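You operate a simulated robot arm through the tools that you are given. There is no shell and no other tool.

You are at the controls of a simulated robot arm. One attempt, no reset.

TASK
Shut the coolant tap, switch off, wipe the guard's splashes off with the rag.
Fine: put the rag back where it lay. What is to be rubbed or washed off counts as gone when no trace of it is left.

It is judged by the outcome, as a careful person would: the job done as asked, and still so three seconds after it is handed in. It fails if anything else is knocked over, pushed out of place, dropped, spilled or broken.

THE ROBOT
A 6-joint arm with a three-finger gripper, fixed in place. Base frame: the origin is on the floor under the middle of its stand, x ahead of it, y to its left, z up. Lengths are in m, angles in degrees, forces in N, time in s.
It reaches about 1.213 m from its shoulder. Its first joint turns from -166.0 to 166.0 degrees. Payload 4.89 kg.
The TCP is the grasp point between the finger pads, 0.03 m short of the fingertips. In the tool frame z runs along the fingers and y along their closing line. The gripper opens to 0.164 m; its body begins 0.125 m behind the TCP.
Orientation is told as [roll, pitch, yaw] about the base's x, y, z axes, in that order, counted from this pose: with the fingers straight down and closing along the base's y, the tool's x points along the base's -x, its y along +y and its z along -z.

THE INTERFACE
- The arm moves only by the tool play_rows. Its argument "targets" is text: rows parted by semicolons, each of 6 numbers parted by spaces: the shift along the base's x, y, z in m, then the turn, a rotation vector about the base's x, y, z in rad. In form: tx ty tz ax ay az; .... A call has 1 to 20 rows; each row shifts and turns the commanded pose from where the row before left it. "claw" is the opening, from 0 (shut) to 1 (fully open), set as the call begins (left out, the last holds). Each row takes 0.2 s and may step no farther than 0.05 m and 8.6 degrees from the row before; otherwise, or with a gripper value out of range, the whole call is refused. Where a pose cannot be reached the arm comes as near as it can. A force on the tool above 90 N (or 10 N above the force at the start of the call, whichever is more), or a blocked arm, ends the call early, and 0.2 s more pass. The fingers move at their own pace (about 0.108 m/s each) and stop on an object; they squeeze with about 29 N. The grip force told is the motor's: it shows also when the fingers shut on nothing. Time passes only in rows, and 0.2 s behind the last, so rows that do not move let the fingers close. The reply holds the time, the measured pose of the TCP, the force on the tool along the base axes, the opening and the grip force, in the units named above and with some noise, with the torque about the TCP (base axes, N m) and any sound that the robot's microphone picked up.
- Cameras (640 x 400 px; columns grow to the right, rows downward): "scene" is fixed at [0.0498, -0.6518, 1.749]; the picture's right is [0.84, -0.54, 0.00], its down [-0.16, -0.25, -0.95] and it looks along [0.51, 0.80, -0.30] (base axes); focal length 367 px, centre (320, 200). "wrist" rides on the gripper at [0.076, -0.002, -0.152] in the tool frame; the picture's right is [0.02, 1.00, 0.00], its down [-0.88, 0.02, -0.47] and it looks along [-0.47, 0.01, 0.88] (tool axes); focal length 247 px, centre (320, 200). There is no depth. A picture from a camera that has moved, and an enlarged one, comes with that camera's place and axes in the base frame and with its lens.
- get_image(camera): a new picture of that camera. The clock stands still meanwhile.
- move_column(by): moves the trunk up (or, below 0, down) by that many m; the arm rides with it, the base frame stays. It gives what a move gives, with no picture.
- inspect(camera, box): a new picture of the part [left, top, right, bottom] of that camera's present view, enlarged. The clock stands still meanwhile.
- job_done(): hands the job in; it is judged then, once.

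Nothing tells you positions but the pictures and the camera data. Unless the task says otherwise, let go and move clear before handing in.

The tools are called after "Emit:" as name(argument=value, ...) on one line, values as JSON. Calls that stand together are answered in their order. play_rows: Moves the arm, as the interface text tells. Its arguments: {"type":"object","properties":{"targets":{"type":"string"},"claw":{"type":"number"}},"required":["targets"]} The other tools are called the same way: move_column (by) moves the trunk up or down; get_image (camera) takes a picture; inspect (camera, box) takes an enlarged picture of a part of a camera's view; job_done () hands the job in.

At the start:

```text
time: 0.0
ee_pos: [0.3046, 0.3128, 1.6247]
tcp_rot: [0.0, 0.0, 0.0]
contact_force: [-1.1, -0.4, 0.9]
wrist_torque: [-0.01, 0.0, 0.03]
opening: 0.1639
finger_force: 0.2
trunk travel left (down, up): [-0.225, 0.165]
```

scene: 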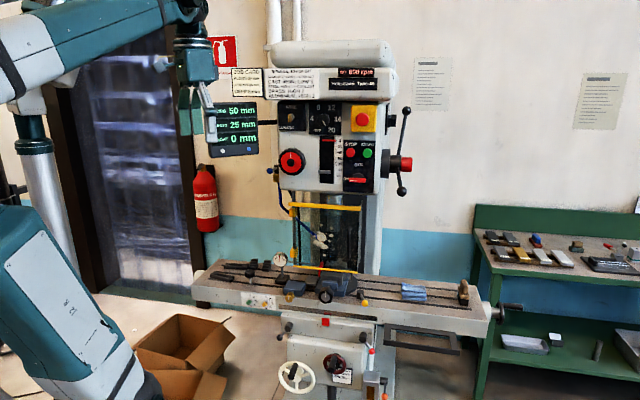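
wrist: 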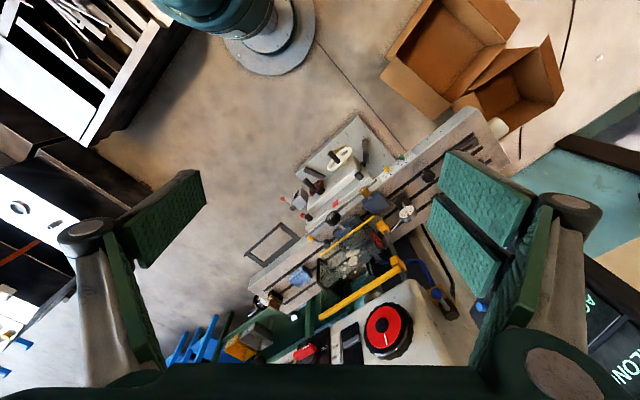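

I see a drill press/mill with a control panel, a yellow-framed guard, a table with a blue rag, and a coolant tap somewhere near the column. I'll look closer at the parts before moving.

Emit:
inspect(camera="scene", box=[220, 60, 430, 200])

Emit:
inspect(camera="scene", box=[240, 180, 400, 310])

Emit:
inspect(camera="scene", box=[340, 250, 520, 350])

Emit:
inspect(camera="wrist", box=[220, 120, 480, 370])

```text
2.86 times, centred on (325, 130) of scene
camera zoom: at [0.0498, -0.6518, 1.749], right [0.84, -0.54, 0.0], down [-0.16, -0.25, -0.95], along [0.51, 0.8, -0.3], focal length 1050 px, centre (306, 400)
```

zoom: 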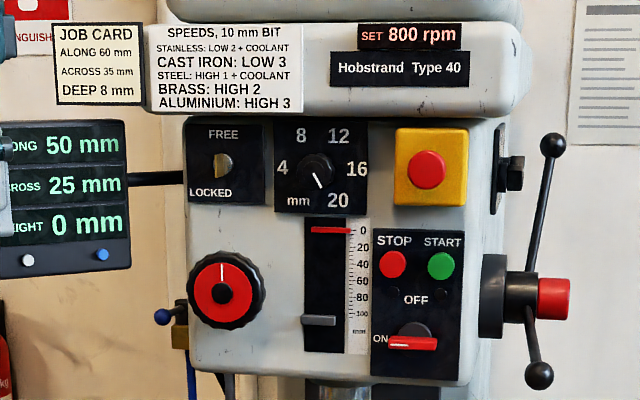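

```text
3.08 times, centred on (320, 245) of scene
camera zoom: at [0.0498, -0.6518, 1.749], right [0.84, -0.54, 0.0], down [-0.16, -0.25, -0.95], along [0.51, 0.8, -0.3], focal length 1130 px, centre (320, 62)
```

zoom: 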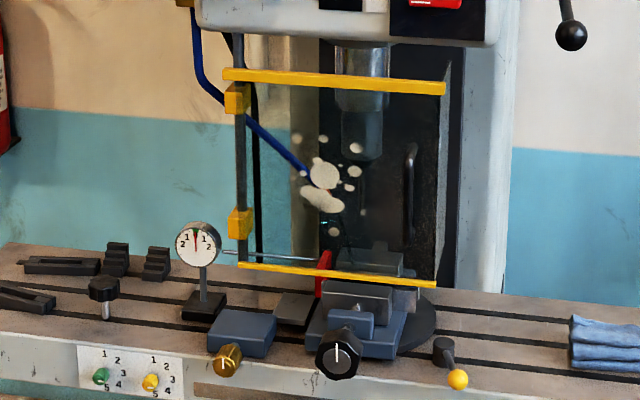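

```text
3.56 times, centred on (430, 300) of scene
camera zoom: at [0.0498, -0.6518, 1.749], right [0.84, -0.54, 0.0], down [-0.16, -0.25, -0.95], along [0.51, 0.8, -0.3], focal length 1306 px, centre (-71, -156)
```

zoom: 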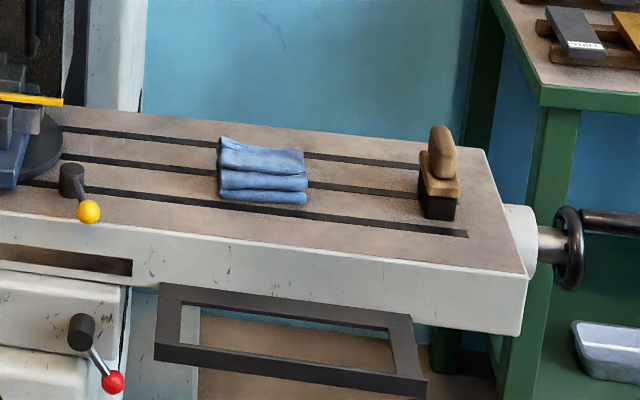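

```text
1.60 times, centred on (350, 245) of wrist
camera zoom: at [0.2287, 0.3101, 1.7769], right [-0.02, 1.0, 0.0], down [0.88, 0.02, 0.47], along [0.47, 0.01, -0.88], focal length 395 px, centre (272, 128)
```

zoom: 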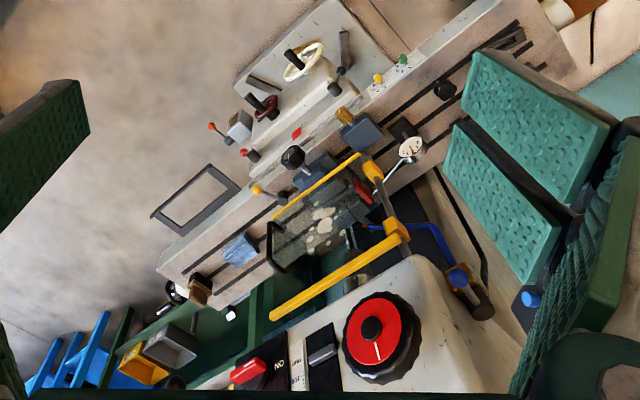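

I see the red OFF/ON rotary at the head's lower right, a brass tap with blue-tipped lever at the head's left, and splashes on the transparent guard. I'll zoom harder on each of them.

Emit:
inspect(camera="scene", box=[255, 150, 305, 181])

Emit:
inspect(camera="scene", box=[335, 135, 385, 195])

Emit:
inspect(camera="scene", box=[285, 195, 375, 275])

Emit:
inspect(camera="wrist", box=[320, 190, 480, 290])

Emit:
inspect(camera="wrist", box=[420, 250, 500, 350])

Emit:
inspect(camera="wrist", box=[240, 260, 340, 360])

```text
12.80 times, centred on (280, 166) of scene
camera zoom: at [0.0498, -0.6518, 1.749], right [0.84, -0.54, 0.0], down [-0.16, -0.25, -0.95], along [0.51, 0.8, -0.3], focal length 4702 px, centre (832, 642)
```

zoom: 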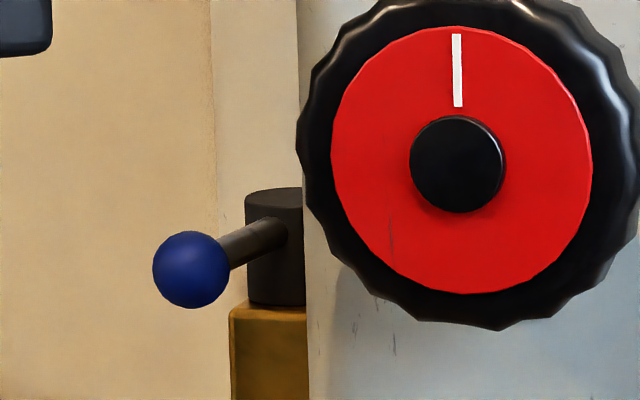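

```text
6.67 times, centred on (360, 165) of scene
camera zoom: at [0.0498, -0.6518, 1.749], right [0.84, -0.54, 0.0], down [-0.16, -0.25, -0.95], along [0.51, 0.8, -0.3], focal length 2449 px, centre (53, 433)
```

zoom: 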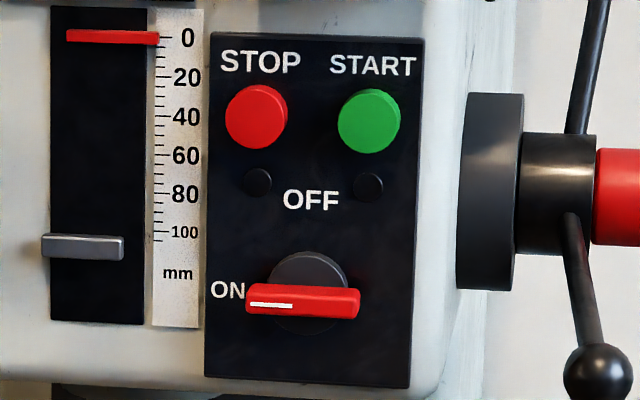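

```text
5.00 times, centred on (330, 235) of scene
camera zoom: at [0.0498, -0.6518, 1.749], right [0.84, -0.54, 0.0], down [-0.16, -0.25, -0.95], along [0.51, 0.8, -0.3], focal length 1837 px, centre (270, 25)
```

zoom: 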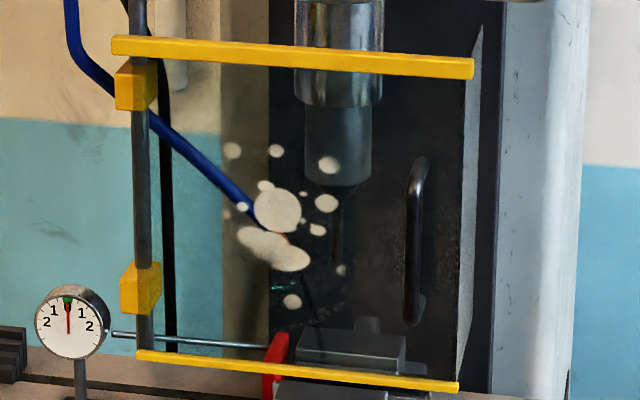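

```text
4.00 times, centred on (400, 240) of wrist
camera zoom: at [0.2287, 0.3101, 1.7769], right [-0.02, 1.0, 0.0], down [0.88, 0.02, 0.47], along [0.47, 0.01, -0.88], focal length 988 px, centre (0, 40)
```

zoom: 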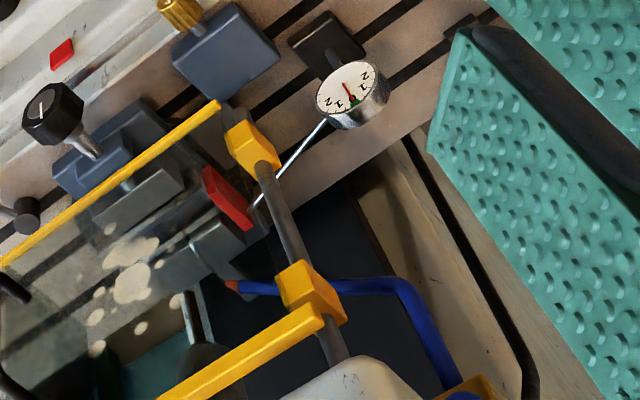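

```text
4.00 times, centred on (460, 300) of wrist
camera zoom: at [0.2287, 0.3101, 1.7769], right [-0.02, 1.0, 0.0], down [0.88, 0.02, 0.47], along [0.47, 0.01, -0.88], focal length 988 px, centre (-240, -200)
```

zoom: 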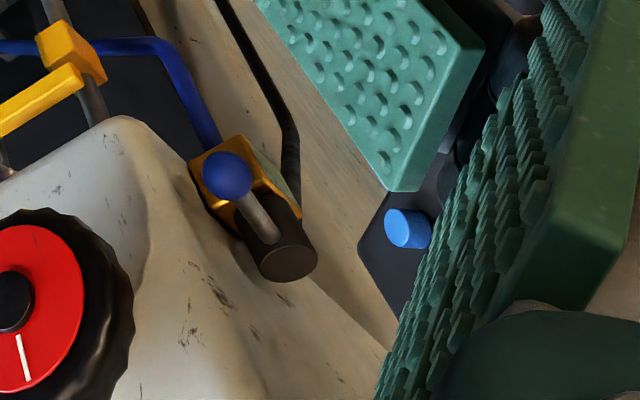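

```text
4.00 times, centred on (290, 310) of wrist
camera zoom: at [0.2287, 0.3101, 1.7769], right [-0.02, 1.0, 0.0], down [0.88, 0.02, 0.47], along [0.47, 0.01, -0.88], focal length 988 px, centre (440, -240)
```

zoom: 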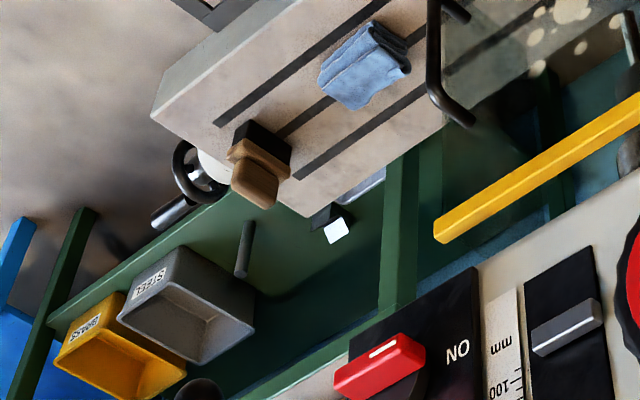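

The tap's lever ball comes out near (0.60, 0.54, 1.45), the switch handle near (0.80, 0.29, 1.44) and the rag near (1.08, 0.24, 0.94). I'll yaw and pitch the gripper toward the machine to see it more closely.

Emit:
play_rows(targets="0 0 0 0 0 0.148; 0 0 0 0 0 0.148; 0 0 0 0 0 0.148; 0 0 0 0 0 0.148; 0 0 0 0 0 0.148; 0 0 0 0 0 0.148; 0 0 0 0.1155 -0.0926 0; 0 0 0 0.1155 -0.0926 0; 0 0 0 0.1155 -0.0926 0; 0 0 0 0.1155 -0.0926 0; 0 0 0 0.1155 -0.0926 0")

Emit:
get_image(camera="wrist")

Emit:
get_image(camera="scene")

```text
time: 2.4
ee_pos: [0.3061, 0.3136, 1.6239]
tcp_rot: [0.5, -42.5, 50.7]
contact_force: [1.2, 2.2, 0.6]
wrist_torque: [-0.14, 0.15, 0.03]
opening: 0.1642
finger_force: 0.1
trunk travel left (down, up): [-0.225, 0.165]
```

```text
taken
camera wrist: at [0.2073, 0.1873, 1.6852], right [-0.79, 0.62, -0.01], down [0.2, 0.27, 0.94], along [0.59, 0.74, -0.33], focal length 247 px, centre (320, 200)
```

wrist: 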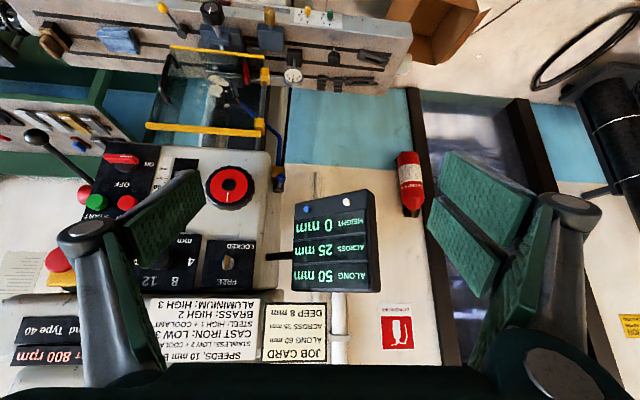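

```text
taken
```

scene: 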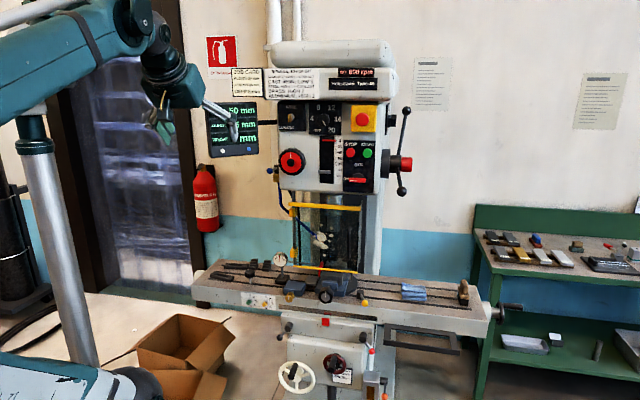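

The view shows the panel upside down, with the tap below the DRO. I'll zoom in on the tap, the switch, the guard and the rag from here.

Emit:
inspect(camera="wrist", box=[250, 140, 310, 200])

Emit:
inspect(camera="wrist", box=[70, 130, 170, 220])

Emit:
inspect(camera="wrist", box=[130, 30, 300, 150])

Emit:
inspect(camera="wrist", box=[20, 0, 160, 90])

```text
6.67 times, centred on (280, 170) of wrist
camera zoom: at [0.2073, 0.1873, 1.6852], right [-0.79, 0.62, -0.01], down [0.2, 0.27, 0.94], along [0.59, 0.74, -0.33], focal length 1646 px, centre (587, 400)
```

zoom: 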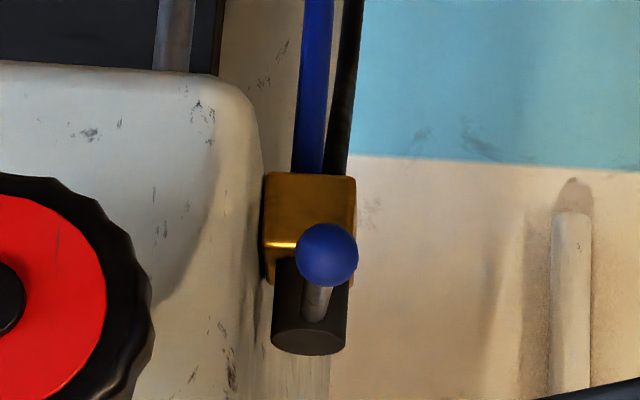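

```text
4.44 times, centred on (120, 175) of wrist
camera zoom: at [0.2073, 0.1873, 1.6852], right [-0.79, 0.62, -0.01], down [0.2, 0.27, 0.94], along [0.59, 0.74, -0.33], focal length 1098 px, centre (1209, 311)
```

zoom: 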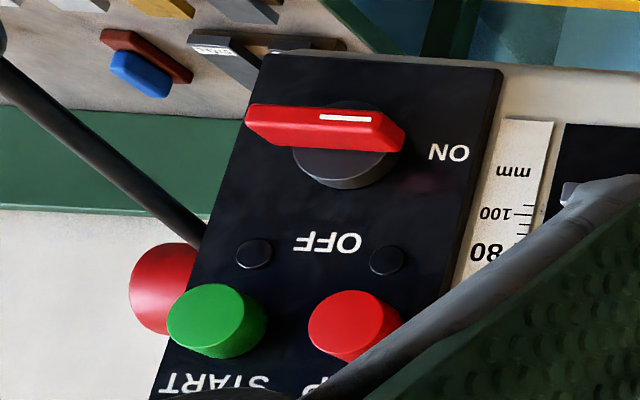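

```text
3.33 times, centred on (215, 90) of wrist
camera zoom: at [0.2073, 0.1873, 1.6852], right [-0.79, 0.62, -0.01], down [0.2, 0.27, 0.94], along [0.59, 0.74, -0.33], focal length 823 px, centre (670, 567)
```

zoom: 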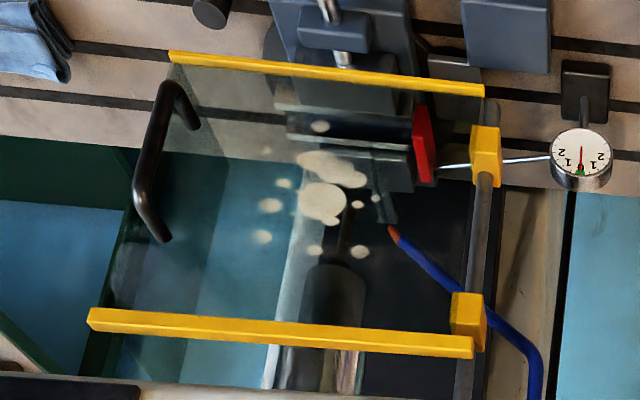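

```text
4.44 times, centred on (90, 45) of wrist
camera zoom: at [0.2073, 0.1873, 1.6852], right [-0.79, 0.62, -0.01], down [0.2, 0.27, 0.94], along [0.59, 0.74, -0.33], focal length 1098 px, centre (1342, 889)
```

zoom: 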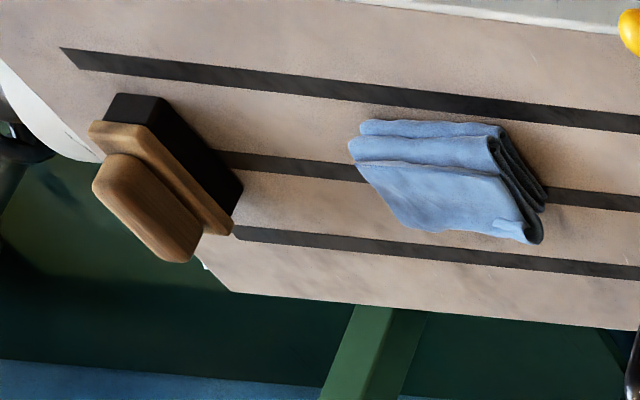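

The machine stands at 45° to the base axes: its right is about (0.71, -0.71) and its front faces (-0.71, -0.71). Next I'll narrow the gripper to learn its shape and look closely at the coolant nozzle.

Emit:
play_rows(targets="0 0 0 0 0 0; 0 0 0 0 0 0; 0 0 0 0 0 0; 0 0 0 0 0 0", claw=0.3)

Emit:
get_image(camera="wrist")

Emit:
inspect(camera="scene", box=[305, 220, 355, 260])

Emit:
inspect(camera="scene", box=[120, 60, 270, 170])

```text
time: 3.4
ee_pos: [0.3043, 0.3125, 1.6237]
tcp_rot: [0.4, -42.4, 50.7]
contact_force: [-0.6, 0.1, 0.1]
wrist_torque: [0.01, -0.03, -0.01]
opening: 0.0493
finger_force: 0.1
trunk travel left (down, up): [-0.225, 0.165]
```

```text
taken
camera wrist: at [0.2063, 0.1863, 1.6856], right [-0.79, 0.62, -0.01], down [0.2, 0.27, 0.94], along [0.59, 0.74, -0.33], focal length 247 px, centre (320, 200)
```

wrist: 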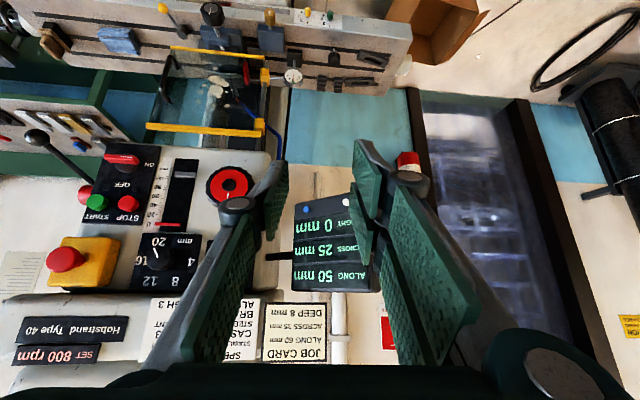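

```text
10.00 times, centred on (330, 240) of scene
camera zoom: at [0.0498, -0.6518, 1.749], right [0.84, -0.54, 0.0], down [-0.16, -0.25, -0.95], along [0.51, 0.8, -0.3], focal length 3674 px, centre (220, -200)
```

zoom: 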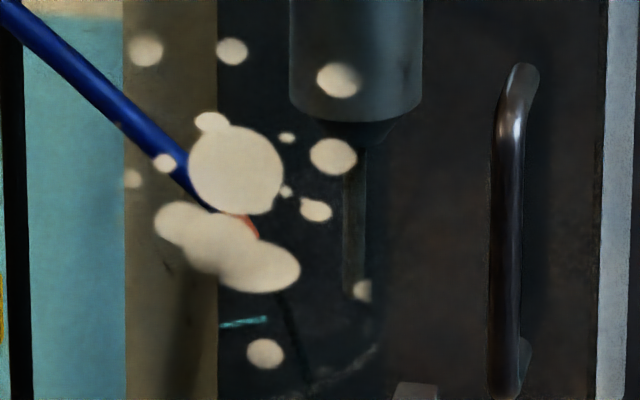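

```text
3.64 times, centred on (195, 115) of scene
camera zoom: at [0.0498, -0.6518, 1.749], right [0.84, -0.54, 0.0], down [-0.16, -0.25, -0.95], along [0.51, 0.8, -0.3], focal length 1336 px, centre (774, 509)
```

zoom: 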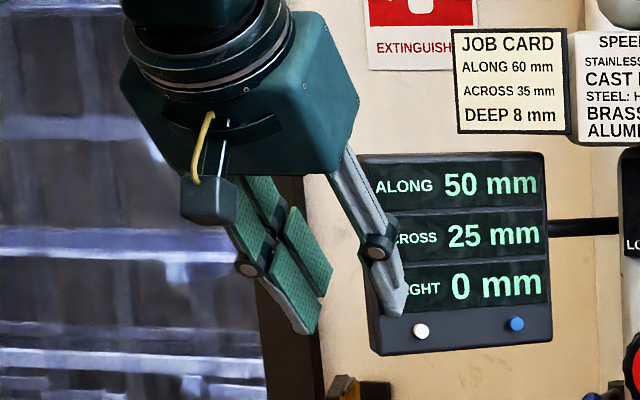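

The gripper has a single finger on -y and a pair on +y; the splashes sit on the clear pane. Next I'll turn the tool horizontal toward the machine, closing line vertical, standing off in front of the tap.

Emit:
play_rows(targets="0.0099 0.0061 -0.0096 0 0 -0.1026; 0.0099 0.0061 -0.0096 0.0979 -0.0979 0; 0.0099 0.0061 -0.0096 0.0979 -0.0979 0; 0.0099 0.0061 -0.0096 0.0979 -0.0979 0; 0.0099 0.0061 -0.0096 0.0979 -0.0979 0; 0.0099 0.0061 -0.0096 0.0979 -0.0979 0; 0.0099 0.0061 -0.0096 0.0979 -0.0979 0", claw=0.3)

Emit:
get_image(camera="scene")

```text
time: 5.0
ee_pos: [0.3715, 0.351, 1.5604]
tcp_rot: [2.9, -87.3, 41.8]
contact_force: [0.2, 0.2, 0.4]
wrist_torque: [0.0, 0.04, 0.02]
opening: 0.0493
finger_force: 0.1
out of reach, approached as far as the arm can: row 7
trunk travel left (down, up): [-0.225, 0.165]
```

```text
taken
```

scene: 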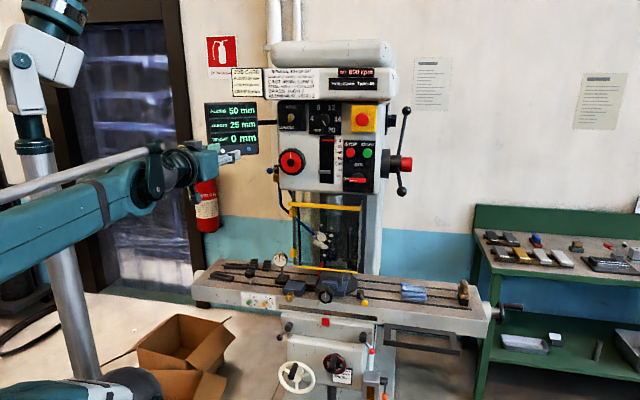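

The arm is nearly horizontal but cramped close to its own stand. I'll shift outward first, then roll.

Emit:
play_rows(targets="0.0219 0.0132 -0.021 0 0 0; 0.0219 0.0132 -0.021 0 0 0; 0.0219 0.0132 -0.021 0 0 0; 0.0219 0.0132 -0.021 0 0 0; 0.0219 0.0132 -0.021 0 0 0; 0 0 0 -0.101 -0.101 0; 0 0 0 -0.101 -0.101 0; 0 0 0 -0.101 -0.101 0; 0 0 0 -0.101 -0.101 0; 0 0 0 -0.101 -0.101 0; 0 0 0 -0.101 -0.101 0; 0 0 0 -0.101 -0.101 0; 0 0 0 -0.101 -0.101 0; 0 0 0 -0.101 -0.101 0; 0 0 0 -0.101 -0.101 0; 0 0 0 -0.101 -0.101 0")

Emit:
get_image(camera="wrist")

Emit:
get_image(camera="scene")

```text
time: 8.4
ee_pos: [0.4813, 0.4183, 1.4578]
tcp_rot: [-90.3, -0.2, 132.2]
contact_force: [-0.1, -0.3, 0.7]
wrist_torque: [-0.03, 0.0, -0.01]
opening: 0.0493
finger_force: 0.1
trunk travel left (down, up): [-0.225, 0.165]
```

```text
taken
camera wrist: at [0.4205, 0.2574, 1.4584], right [0.02, -0.01, -1.0], down [-0.94, 0.34, -0.02], along [0.34, 0.94, 0.0], focal length 247 px, centre (320, 200)
```

wrist: 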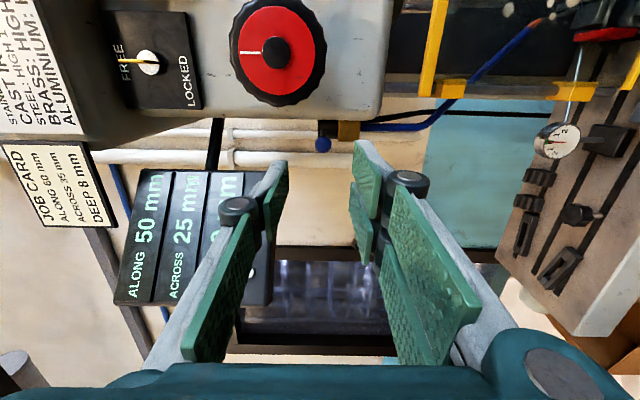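

```text
taken
```

scene: 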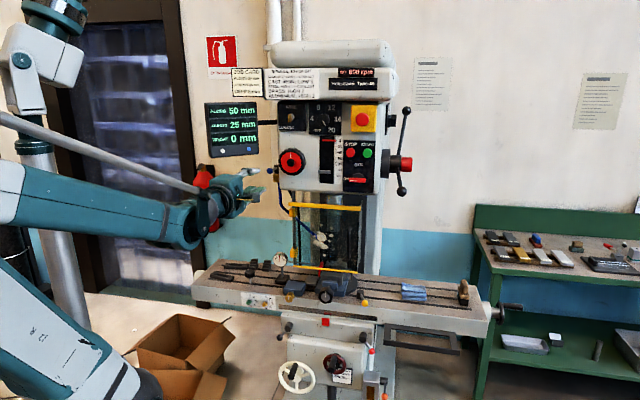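

The gripper now faces the machine with the tap ball straight ahead, just above the centre of the wrist picture. I'll zoom on the tap from here.

Emit:
inspect(camera="wrist", box=[290, 110, 380, 170])

Emit:
inspect(camera="scene", box=[200, 140, 320, 210])

```text
6.67 times, centred on (335, 140) of wrist
camera zoom: at [0.4205, 0.2574, 1.4584], right [0.02, -0.01, -1.0], down [-0.94, 0.34, -0.02], along [0.34, 0.94, 0.0], focal length 1646 px, centre (220, 600)
```

zoom: 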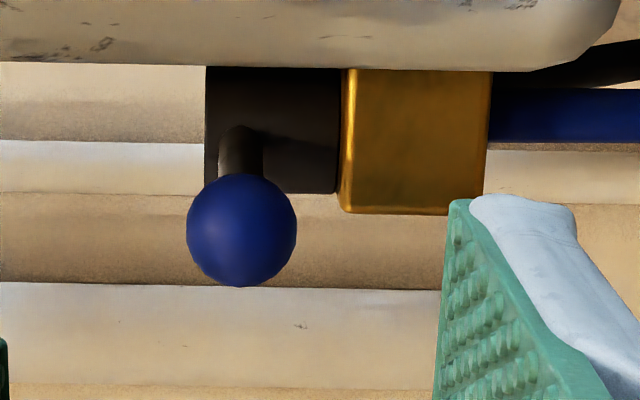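

```text
5.33 times, centred on (260, 175) of scene
camera zoom: at [0.0498, -0.6518, 1.749], right [0.84, -0.54, 0.0], down [-0.16, -0.25, -0.95], along [0.51, 0.8, -0.3], focal length 1959 px, centre (640, 333)
```

zoom: 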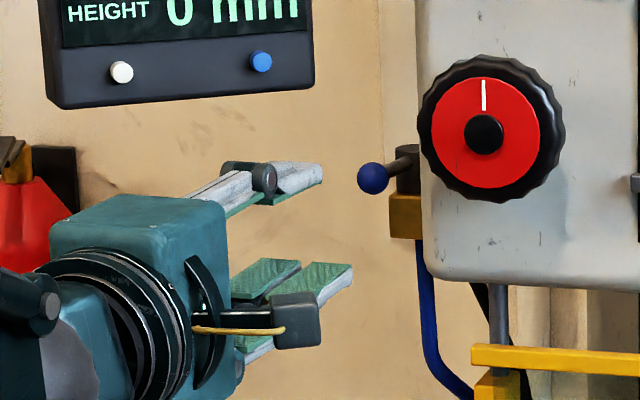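

The ball sits dead ahead of the open fingers, at about U=0.044, w=0.80 in machine axes. I'll correct the yaw by 2.8° and advance until just before it.

Emit:
play_rows(targets="0 0 -0.002 0 0 0.049; 0.016 0.016 -0.001 0 0 0; 0.016 0.016 -0.001 0 0 0; 0.016 0.016 0 0 0 0; 0.016 0.016 0 0 0 0")

Emit:
get_image(camera="wrist")

Emit:
inspect(camera="scene", box=[200, 110, 340, 210])

```text
time: 9.6
ee_pos: [0.546, 0.4803, 1.4521]
tcp_rot: [-90.3, -0.2, 135.0]
contact_force: [-0.9, -0.7, 0.8]
wrist_torque: [-0.04, -0.03, -0.01]
opening: 0.0492
finger_force: 0.0
trunk travel left (down, up): [-0.225, 0.165]
```

```text
taken
camera wrist: at [0.4926, 0.3181, 1.4538], right [0.02, -0.01, -1.0], down [-0.96, 0.29, -0.02], along [0.29, 0.96, 0.0], focal length 247 px, centre (320, 200)
```

wrist: 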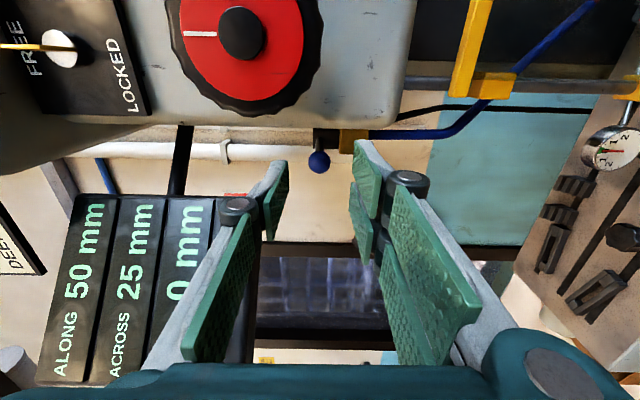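

```text
4.00 times, centred on (270, 160) of scene
camera zoom: at [0.0498, -0.6518, 1.749], right [0.84, -0.54, 0.0], down [-0.16, -0.25, -0.95], along [0.51, 0.8, -0.3], focal length 1469 px, centre (520, 360)
```

zoom: 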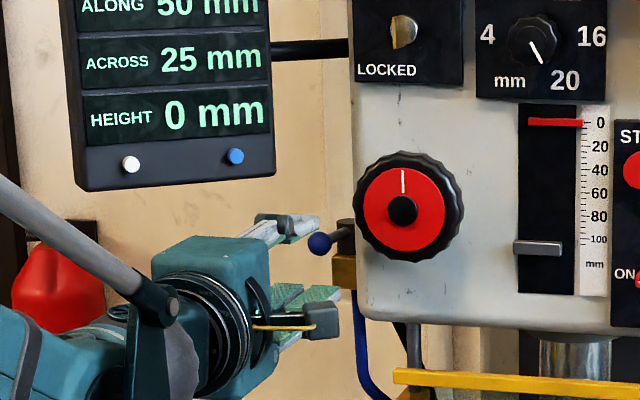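

The ball is centred between the fingers, about 0.075 m ahead of the TCP. I'll advance onto it and look before closing.

Emit:
play_rows(targets="0.0109 0.0118 0.0006 0 0 0; 0.0109 0.0118 0.0006 0 0 0; 0.0109 0.0118 0.0006 0 0 0; 0.0109 0.0118 0.0006 0 0 0")

Emit:
inspect(camera="wrist", box=[200, 100, 440, 260])

Emit:
inspect(camera="scene", box=[220, 130, 320, 200])

```text
time: 10.6
ee_pos: [0.5785, 0.5167, 1.4526]
tcp_rot: [-90.4, -0.1, 134.9]
contact_force: [-38.2, -35.6, -25.6]
wrist_torque: [-1.1, 2.2, -1.41]
opening: 0.0668
finger_force: 16.7
trunk travel left (down, up): [-0.225, 0.165]
stopped in row 4: the force on the tool passed its limit at 104 N (the readings are from after the stop); the commanded pose is now the measured one
```

```text
2.50 times, centred on (320, 180) of wrist
camera zoom: at [0.5255, 0.354, 1.4528], right [0.02, -0.01, -1.0], down [-0.96, 0.29, -0.02], along [0.29, 0.96, 0.0], focal length 617 px, centre (320, 250)
```

zoom: 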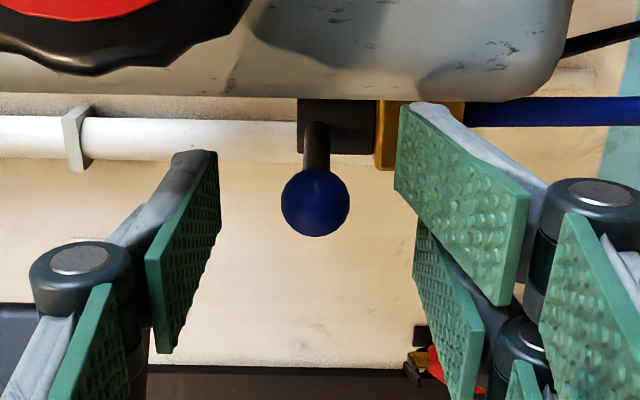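

```text
5.71 times, centred on (270, 165) of scene
camera zoom: at [0.0498, -0.6518, 1.749], right [0.84, -0.54, 0.0], down [-0.16, -0.25, -0.95], along [0.51, 0.8, -0.3], focal length 2099 px, centre (606, 400)
```

zoom: 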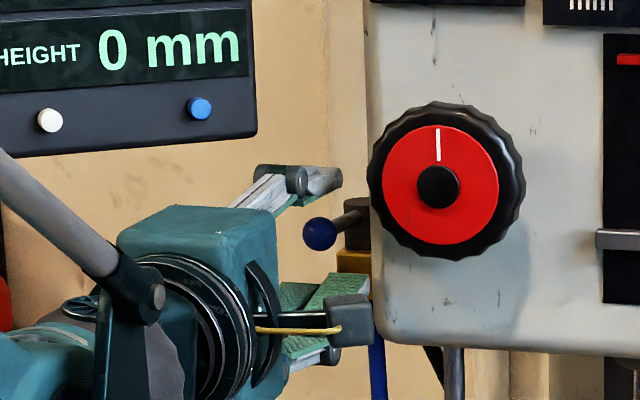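

The lower right finger touched the head's corner; nothing seems shifted, and the ball is untouched. I'll back off, move the gripper about 12 mm to the left so the finger pair clears the head, and advance again gently.

Emit:
play_rows(targets="-0.008 -0.008 0 0 0 0; -0.008 -0.008 0 0 0 0; -0.0046 0.0046 0.001 0 0 0; -0.0046 0.0046 0.001 0 0 0; 0 0 0 0 0 0", claw=0.28)

Emit:
play_rows(targets="0.006 0.006 0 0 0 0; 0.006 0.006 0 0 0 0; 0.006 0.006 0 0 0 0; 0.005 0.005 0 0 0 0")

Emit:
inspect(camera="wrist", box=[200, 100, 440, 260])

Emit:
inspect(camera="scene", box=[220, 130, 320, 200])

```text
time: 11.8
ee_pos: [0.558, 0.5149, 1.4542]
tcp_rot: [-90.3, -0.1, 134.9]
contact_force: [0.0, 1.0, 0.2]
wrist_torque: [-0.01, -0.05, -0.02]
opening: 0.0459
finger_force: 0.0
trunk travel left (down, up): [-0.225, 0.165]
```

```text
time: 12.8
ee_pos: [0.5804, 0.5376, 1.4543]
tcp_rot: [-90.2, -0.1, 134.8]
contact_force: [0.0, 0.3, -0.2]
wrist_torque: [-0.01, 0.06, -0.01]
opening: 0.0457
finger_force: 0.0
trunk travel left (down, up): [-0.225, 0.165]
```

```text
2.50 times, centred on (320, 180) of wrist
camera zoom: at [0.5276, 0.3743, 1.4546], right [0.02, -0.01, -1.0], down [-0.96, 0.29, -0.02], along [0.29, 0.96, 0.0], focal length 617 px, centre (320, 250)
```

zoom: 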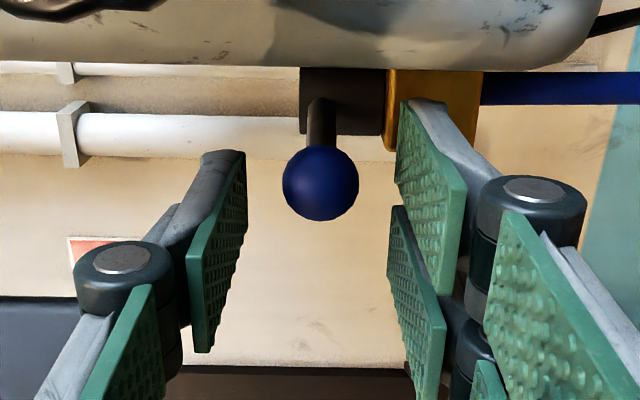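

```text
5.71 times, centred on (270, 165) of scene
camera zoom: at [0.0498, -0.6518, 1.749], right [0.84, -0.54, 0.0], down [-0.16, -0.25, -0.95], along [0.51, 0.8, -0.3], focal length 2099 px, centre (606, 400)
```

zoom: 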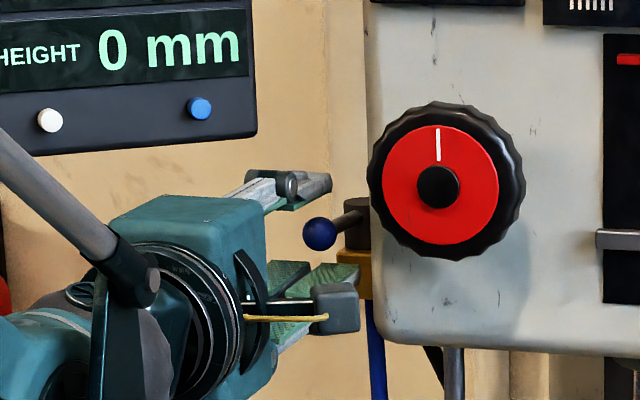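

The fingers now clear the head and straddle the ball. I'll nudge 4 mm right to put the ball well onto the pads, then close.

Emit:
play_rows(targets="0.0028 -0.0028 0 0 0 0; 0 0 0 0 0 0")

Emit:
play_rows(targets="0 0 0 0 0 0; 0 0 0 0 0 0; 0 0 0 0 0 0", claw=0)

Emit:
inspect(camera="wrist", box=[200, 100, 440, 260])

```text
time: 13.4
ee_pos: [0.5844, 0.5343, 1.4542]
tcp_rot: [-90.3, -0.1, 134.9]
contact_force: [-0.2, 0.5, 0.3]
wrist_torque: [-0.02, -0.03, -0.01]
opening: 0.0457
finger_force: 0.1
trunk travel left (down, up): [-0.225, 0.165]
```

```text
time: 14.2
ee_pos: [0.5845, 0.5335, 1.4531]
tcp_rot: [-90.4, -0.1, 134.8]
contact_force: [0.8, 0.3, -1.4]
wrist_torque: [0.0, 0.04, -0.02]
opening: 0.0204
finger_force: 44.8
trunk travel left (down, up): [-0.225, 0.165]
```

```text
2.50 times, centred on (320, 180) of wrist
camera zoom: at [0.5303, 0.3713, 1.4547], right [0.02, -0.01, -1.0], down [-0.96, 0.29, -0.02], along [0.29, 0.96, 0.0], focal length 617 px, centre (320, 250)
```

zoom: 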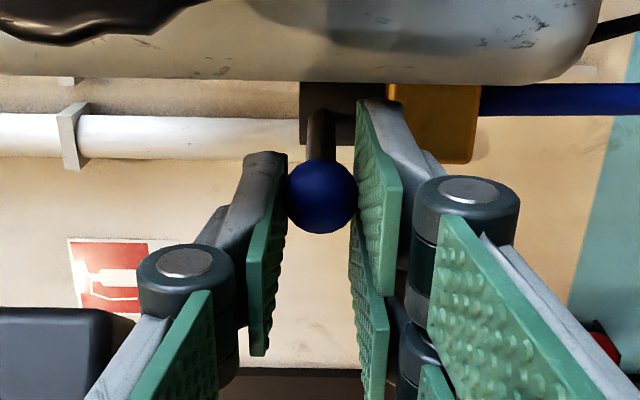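

The ball is gripped. I'll start swinging it left along its arc about the hub and check the forces.

Emit:
play_rows(targets="-0.0051 0.0075 0 0 0 0; -0.0049 0.011 0 0 0 0; -0.0025 0.0119 0 0 0 0")

Emit:
inspect(camera="wrist", box=[200, 100, 440, 260])

Emit:
inspect(camera="scene", box=[220, 130, 320, 200])

```text
time: 15.0
ee_pos: [0.5728, 0.5557, 1.4543]
tcp_rot: [-90.2, -0.2, 134.9]
contact_force: [-2.0, -19.4, -1.7]
wrist_torque: [-0.02, -0.03, -1.41]
opening: 0.02
finger_force: 45.6
out of reach, approached as far as the arm can: row 2
trunk travel left (down, up): [-0.225, 0.165]
```

```text
2.50 times, centred on (320, 180) of wrist
camera zoom: at [0.5195, 0.3938, 1.4548], right [0.02, -0.01, -1.0], down [-0.96, 0.29, -0.02], along [0.29, 0.96, -0.01], focal length 617 px, centre (320, 250)
```

zoom: 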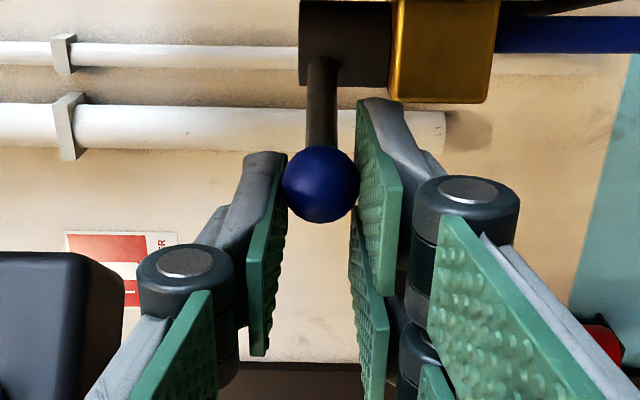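

```text
5.71 times, centred on (270, 165) of scene
camera zoom: at [0.0498, -0.6518, 1.749], right [0.84, -0.54, 0.0], down [-0.16, -0.25, -0.95], along [0.51, 0.8, -0.3], focal length 2099 px, centre (606, 400)
```

zoom: 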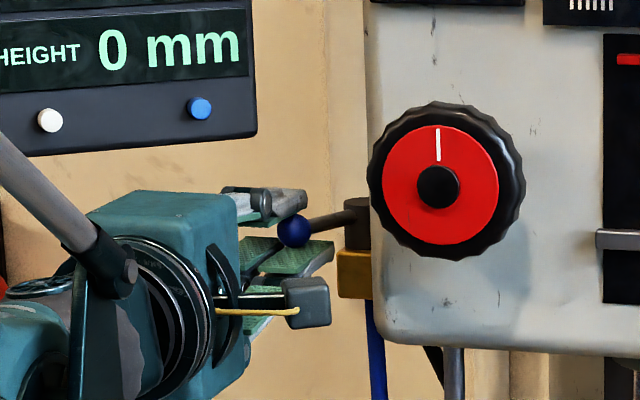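

The lever is swinging left with moderate resistance. I'll continue along the arc.

Emit:
play_rows(targets="-0.001 0.009 0 0 0 0; 0 0.01 0 0 0 0; 0.0015 0.01 0 0 0 0; 0.003 0.009 0 0 0 0")

Emit:
inspect(camera="wrist", box=[200, 60, 440, 260])

Emit:
inspect(camera="scene", box=[220, 130, 320, 200])

```text
time: 16.0
ee_pos: [0.5762, 0.5946, 1.4542]
tcp_rot: [-90.4, -0.2, 134.9]
contact_force: [-16.1, -9.4, -4.1]
wrist_torque: [0.08, 0.06, -1.01]
opening: 0.0196
finger_force: 45.3
trunk travel left (down, up): [-0.225, 0.165]
```

```text
2.00 times, centred on (320, 160) of wrist
camera zoom: at [0.5223, 0.4336, 1.4547], right [0.02, -0.01, -1.0], down [-0.96, 0.29, -0.02], along [0.29, 0.96, 0.0], focal length 494 px, centre (320, 280)
```

zoom: 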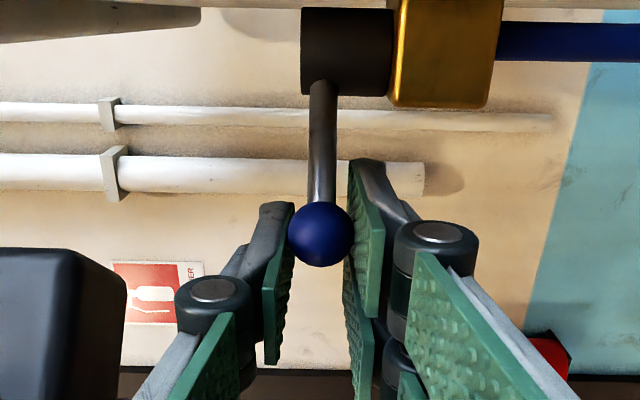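

```text
5.71 times, centred on (270, 165) of scene
camera zoom: at [0.0498, -0.6518, 1.749], right [0.84, -0.54, 0.0], down [-0.16, -0.25, -0.95], along [0.51, 0.8, -0.3], focal length 2099 px, centre (606, 400)
```

zoom: 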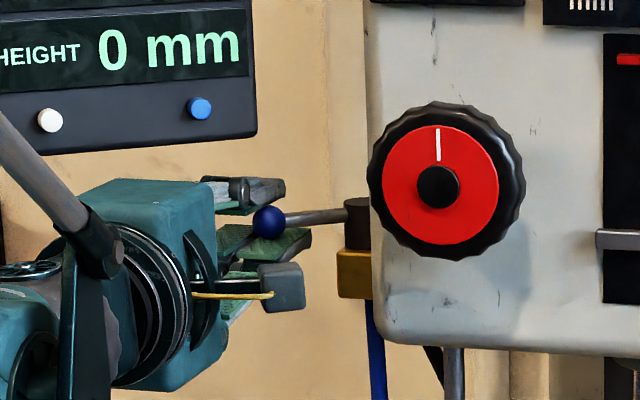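

The lever is around 75°. I'll continue to the end stop.

Emit:
play_rows(targets="0.0045 0.007 0 0 0 0; 0.005 0.006 0 0 0 0; 0.006 0.005 0 0 0 0")

Emit:
inspect(camera="wrist", box=[200, 60, 440, 260])

Emit:
inspect(camera="scene", box=[220, 130, 320, 200])

Emit:
inspect(camera="scene", box=[305, 220, 355, 260])

```text
time: 16.8
ee_pos: [0.5891, 0.6166, 1.4549]
tcp_rot: [-90.3, -0.1, 135.1]
contact_force: [-32.5, 5.1, -3.8]
wrist_torque: [0.08, 0.04, -0.99]
opening: 0.0194
finger_force: 44.5
trunk travel left (down, up): [-0.225, 0.165]
```

```text
2.00 times, centred on (320, 160) of wrist
camera zoom: at [0.5368, 0.4534, 1.4548], right [0.02, -0.01, -1.0], down [-0.96, 0.29, -0.02], along [0.29, 0.96, 0.0], focal length 494 px, centre (320, 280)
```

zoom: 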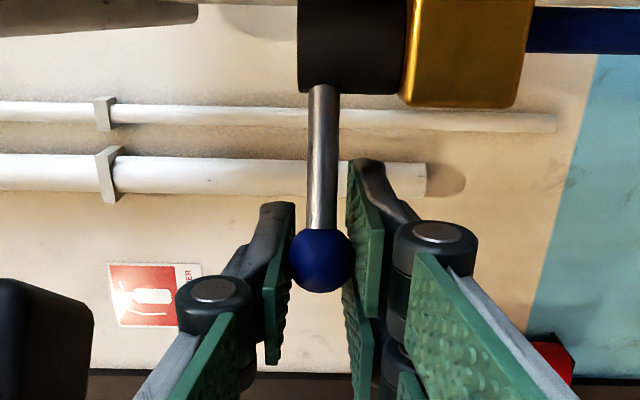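

```text
5.71 times, centred on (270, 165) of scene
camera zoom: at [0.0498, -0.6518, 1.749], right [0.84, -0.54, 0.0], down [-0.16, -0.25, -0.95], along [0.51, 0.8, -0.3], focal length 2099 px, centre (606, 400)
```

zoom: 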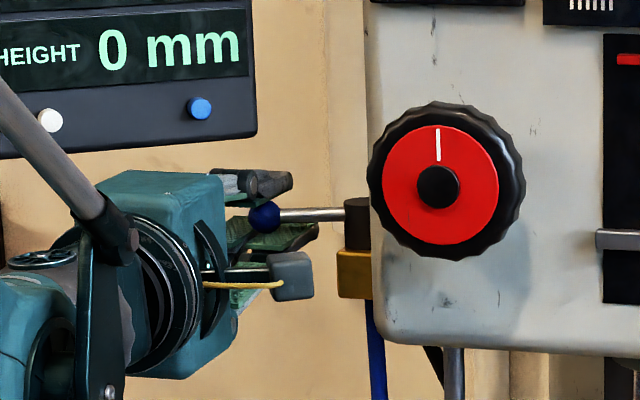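

```text
10.00 times, centred on (330, 240) of scene
camera zoom: at [0.0498, -0.6518, 1.749], right [0.84, -0.54, 0.0], down [-0.16, -0.25, -0.95], along [0.51, 0.8, -0.3], focal length 3674 px, centre (220, -200)
```

zoom: 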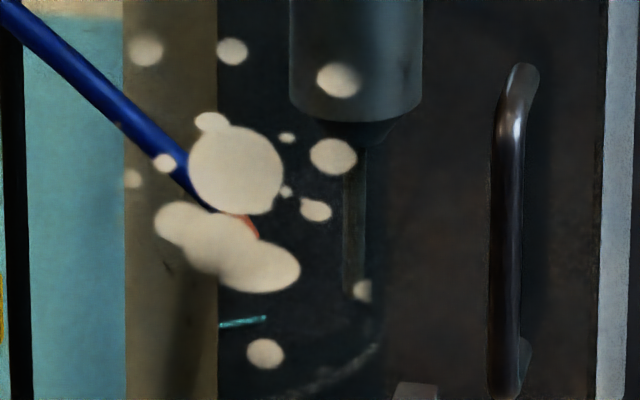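

The lever is near 78° and still turning with friction, but the ball is sliding a little in the pads. I'll ease left a little to relieve the radial push and keep going.

Emit:
play_rows(targets="-0.0014 0.0057 0 0 0 0; 0.0035 0.0055 0 0 0 0; 0.005 0.005 0 0 0 0; 0.005 0.005 0 0 0 0")

Emit:
inspect(camera="wrist", box=[200, 60, 440, 260])

Emit:
inspect(camera="scene", box=[220, 130, 320, 200])

```text
time: 17.8
ee_pos: [0.6034, 0.6344, 1.4535]
tcp_rot: [-90.3, -0.1, 135.0]
contact_force: [-10.4, -8.4, -5.6]
wrist_torque: [0.1, -0.04, -1.07]
opening: 0.0188
finger_force: 45.2
trunk travel left (down, up): [-0.225, 0.165]
```

```text
2.00 times, centred on (320, 160) of wrist
camera zoom: at [0.5508, 0.4727, 1.4548], right [0.02, -0.01, -1.0], down [-0.96, 0.29, -0.02], along [0.29, 0.96, 0.0], focal length 494 px, centre (320, 280)
```

zoom: 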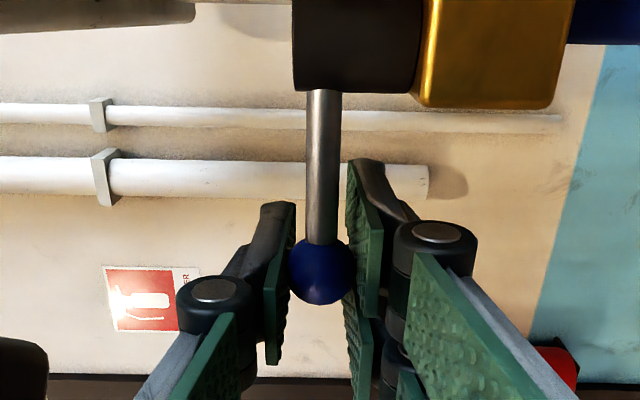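

```text
5.71 times, centred on (270, 165) of scene
camera zoom: at [0.0498, -0.6518, 1.749], right [0.84, -0.54, 0.0], down [-0.16, -0.25, -0.95], along [0.51, 0.8, -0.3], focal length 2099 px, centre (606, 400)
```

zoom: 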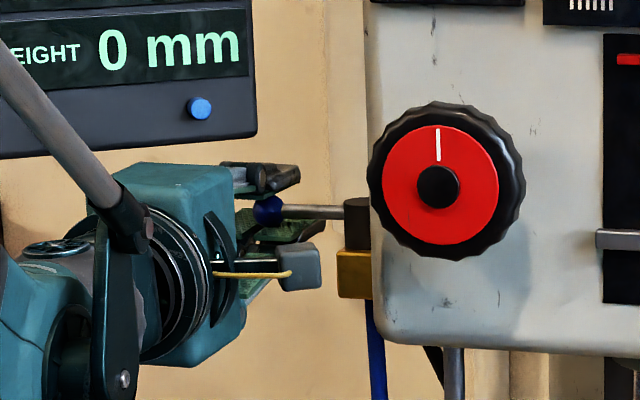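

The lever now points straight out to the machine's left. I'll push slightly further to feel whether the end stop is there.

Emit:
play_rows(targets="0.0045 0.0035 0 0 0 0; 0.0045 0.003 0 0 0 0; 0 0 0 0 0 0")

Emit:
inspect(camera="wrist", box=[200, 60, 440, 260])

Emit:
inspect(camera="scene", box=[220, 130, 320, 200])

```text
time: 18.6
ee_pos: [0.6121, 0.6423, 1.4526]
tcp_rot: [-90.2, -0.1, 134.9]
contact_force: [-32.9, -13.4, -15.6]
wrist_torque: [0.27, -0.08, -1.13]
opening: 0.0187
finger_force: 44.7
trunk travel left (down, up): [-0.225, 0.165]
```

```text
2.00 times, centred on (320, 160) of wrist
camera zoom: at [0.558, 0.4791, 1.4548], right [0.02, -0.01, -1.0], down [-0.96, 0.29, -0.02], along [0.29, 0.96, 0.0], focal length 494 px, centre (320, 280)
```

zoom: 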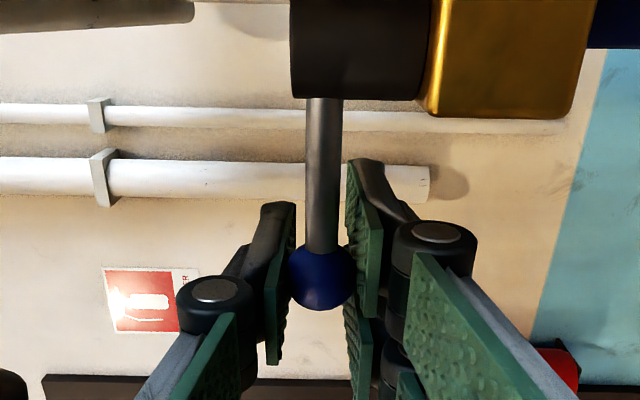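

```text
5.71 times, centred on (270, 165) of scene
camera zoom: at [0.0498, -0.6518, 1.749], right [0.84, -0.54, 0.0], down [-0.16, -0.25, -0.95], along [0.51, 0.8, -0.3], focal length 2099 px, centre (606, 400)
```

zoom: 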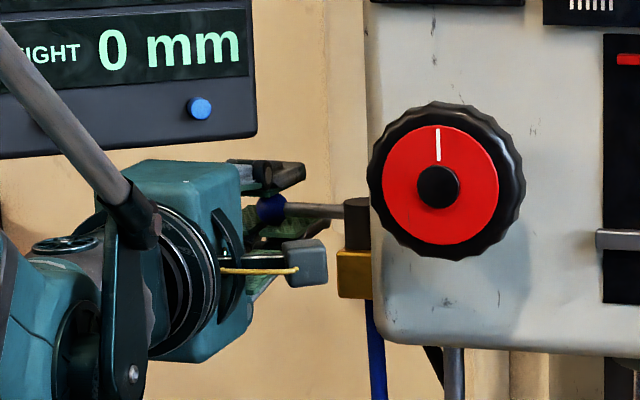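

The lever points squarely left and the resistance jumped, suggesting the stop. One more small push will confirm it.

Emit:
play_rows(targets="0.004 0.003 0 0 0 0; 0.003 0.002 0 0 0 0; 0 0 0 0 0 0")

Emit:
inspect(camera="scene", box=[240, 150, 300, 190])

Emit:
inspect(camera="wrist", box=[200, 60, 440, 260])

```text
time: 19.4
ee_pos: [0.6214, 0.6482, 1.4546]
tcp_rot: [-90.3, -0.1, 135.0]
contact_force: [-7.5, 4.7, -2.2]
wrist_torque: [0.07, -0.04, 0.29]
opening: 0.0235
finger_force: 44.0
trunk travel left (down, up): [-0.225, 0.165]
```

```text
10.00 times, centred on (270, 170) of scene
camera zoom: at [0.0498, -0.6518, 1.749], right [0.84, -0.54, 0.0], down [-0.16, -0.25, -0.95], along [0.51, 0.8, -0.3], focal length 3674 px, centre (820, 500)
```

zoom: 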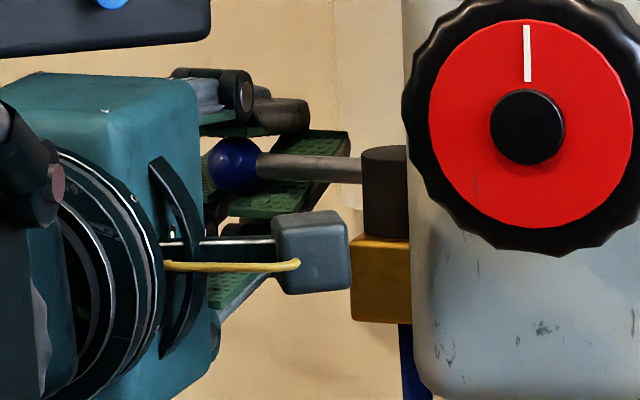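

```text
2.00 times, centred on (320, 160) of wrist
camera zoom: at [0.5674, 0.4854, 1.455], right [0.02, -0.01, -1.0], down [-0.96, 0.29, -0.02], along [0.29, 0.96, -0.01], focal length 494 px, centre (320, 280)
```

zoom: 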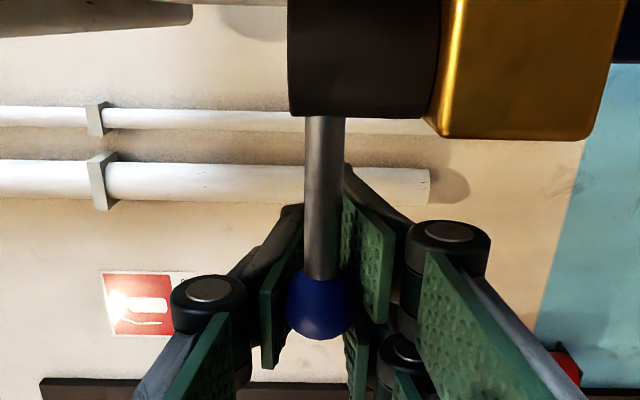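

The ball slipped in the pads while the lever stayed put, so the tap is at its stop, a quarter turn from where it was. I'll open and back straight out.

Emit:
play_rows(targets="0 0 0 0 0 0; 0 0 0 0 0 0; -0.003 -0.003 0 0 0 0; -0.01 -0.01 0 0 0 0; -0.015 -0.015 0 0 0 0; -0.02 -0.02 0 0 0 0; -0.025 -0.025 0 0 0 0; -0.025 -0.025 0 0 0 0; -0.025 -0.025 0 0 0 0", claw=0.33)

Emit:
inspect(camera="scene", box=[240, 140, 340, 200])

Emit:
get_image(camera="wrist")

```text
time: 21.4
ee_pos: [0.4989, 0.5255, 1.453]
tcp_rot: [-90.2, 0.0, 134.8]
contact_force: [1.1, 0.7, -0.9]
wrist_torque: [0.09, -0.01, 0.02]
opening: 0.054
finger_force: 0.1
trunk travel left (down, up): [-0.225, 0.165]
```

```text
6.40 times, centred on (290, 170) of scene
camera zoom: at [0.0498, -0.6518, 1.749], right [0.84, -0.54, 0.0], down [-0.16, -0.25, -0.95], along [0.51, 0.8, -0.3], focal length 2351 px, centre (512, 392)
```

zoom: 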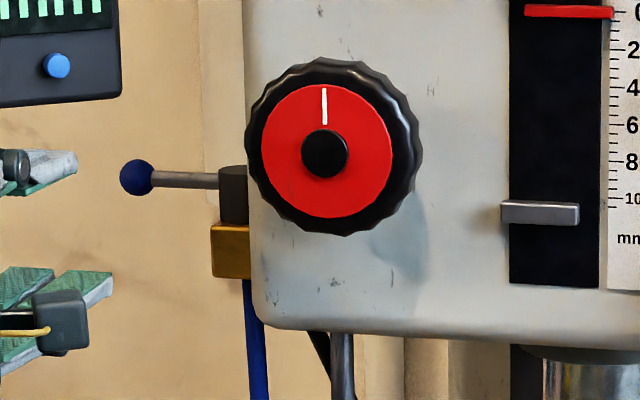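

```text
taken
camera wrist: at [0.4454, 0.3623, 1.4541], right [0.02, -0.01, -1.0], down [-0.96, 0.29, -0.02], along [0.29, 0.96, -0.01], focal length 247 px, centre (320, 200)
```

wrist: 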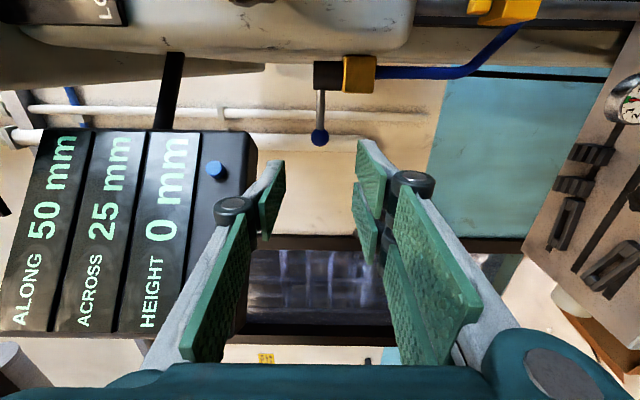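

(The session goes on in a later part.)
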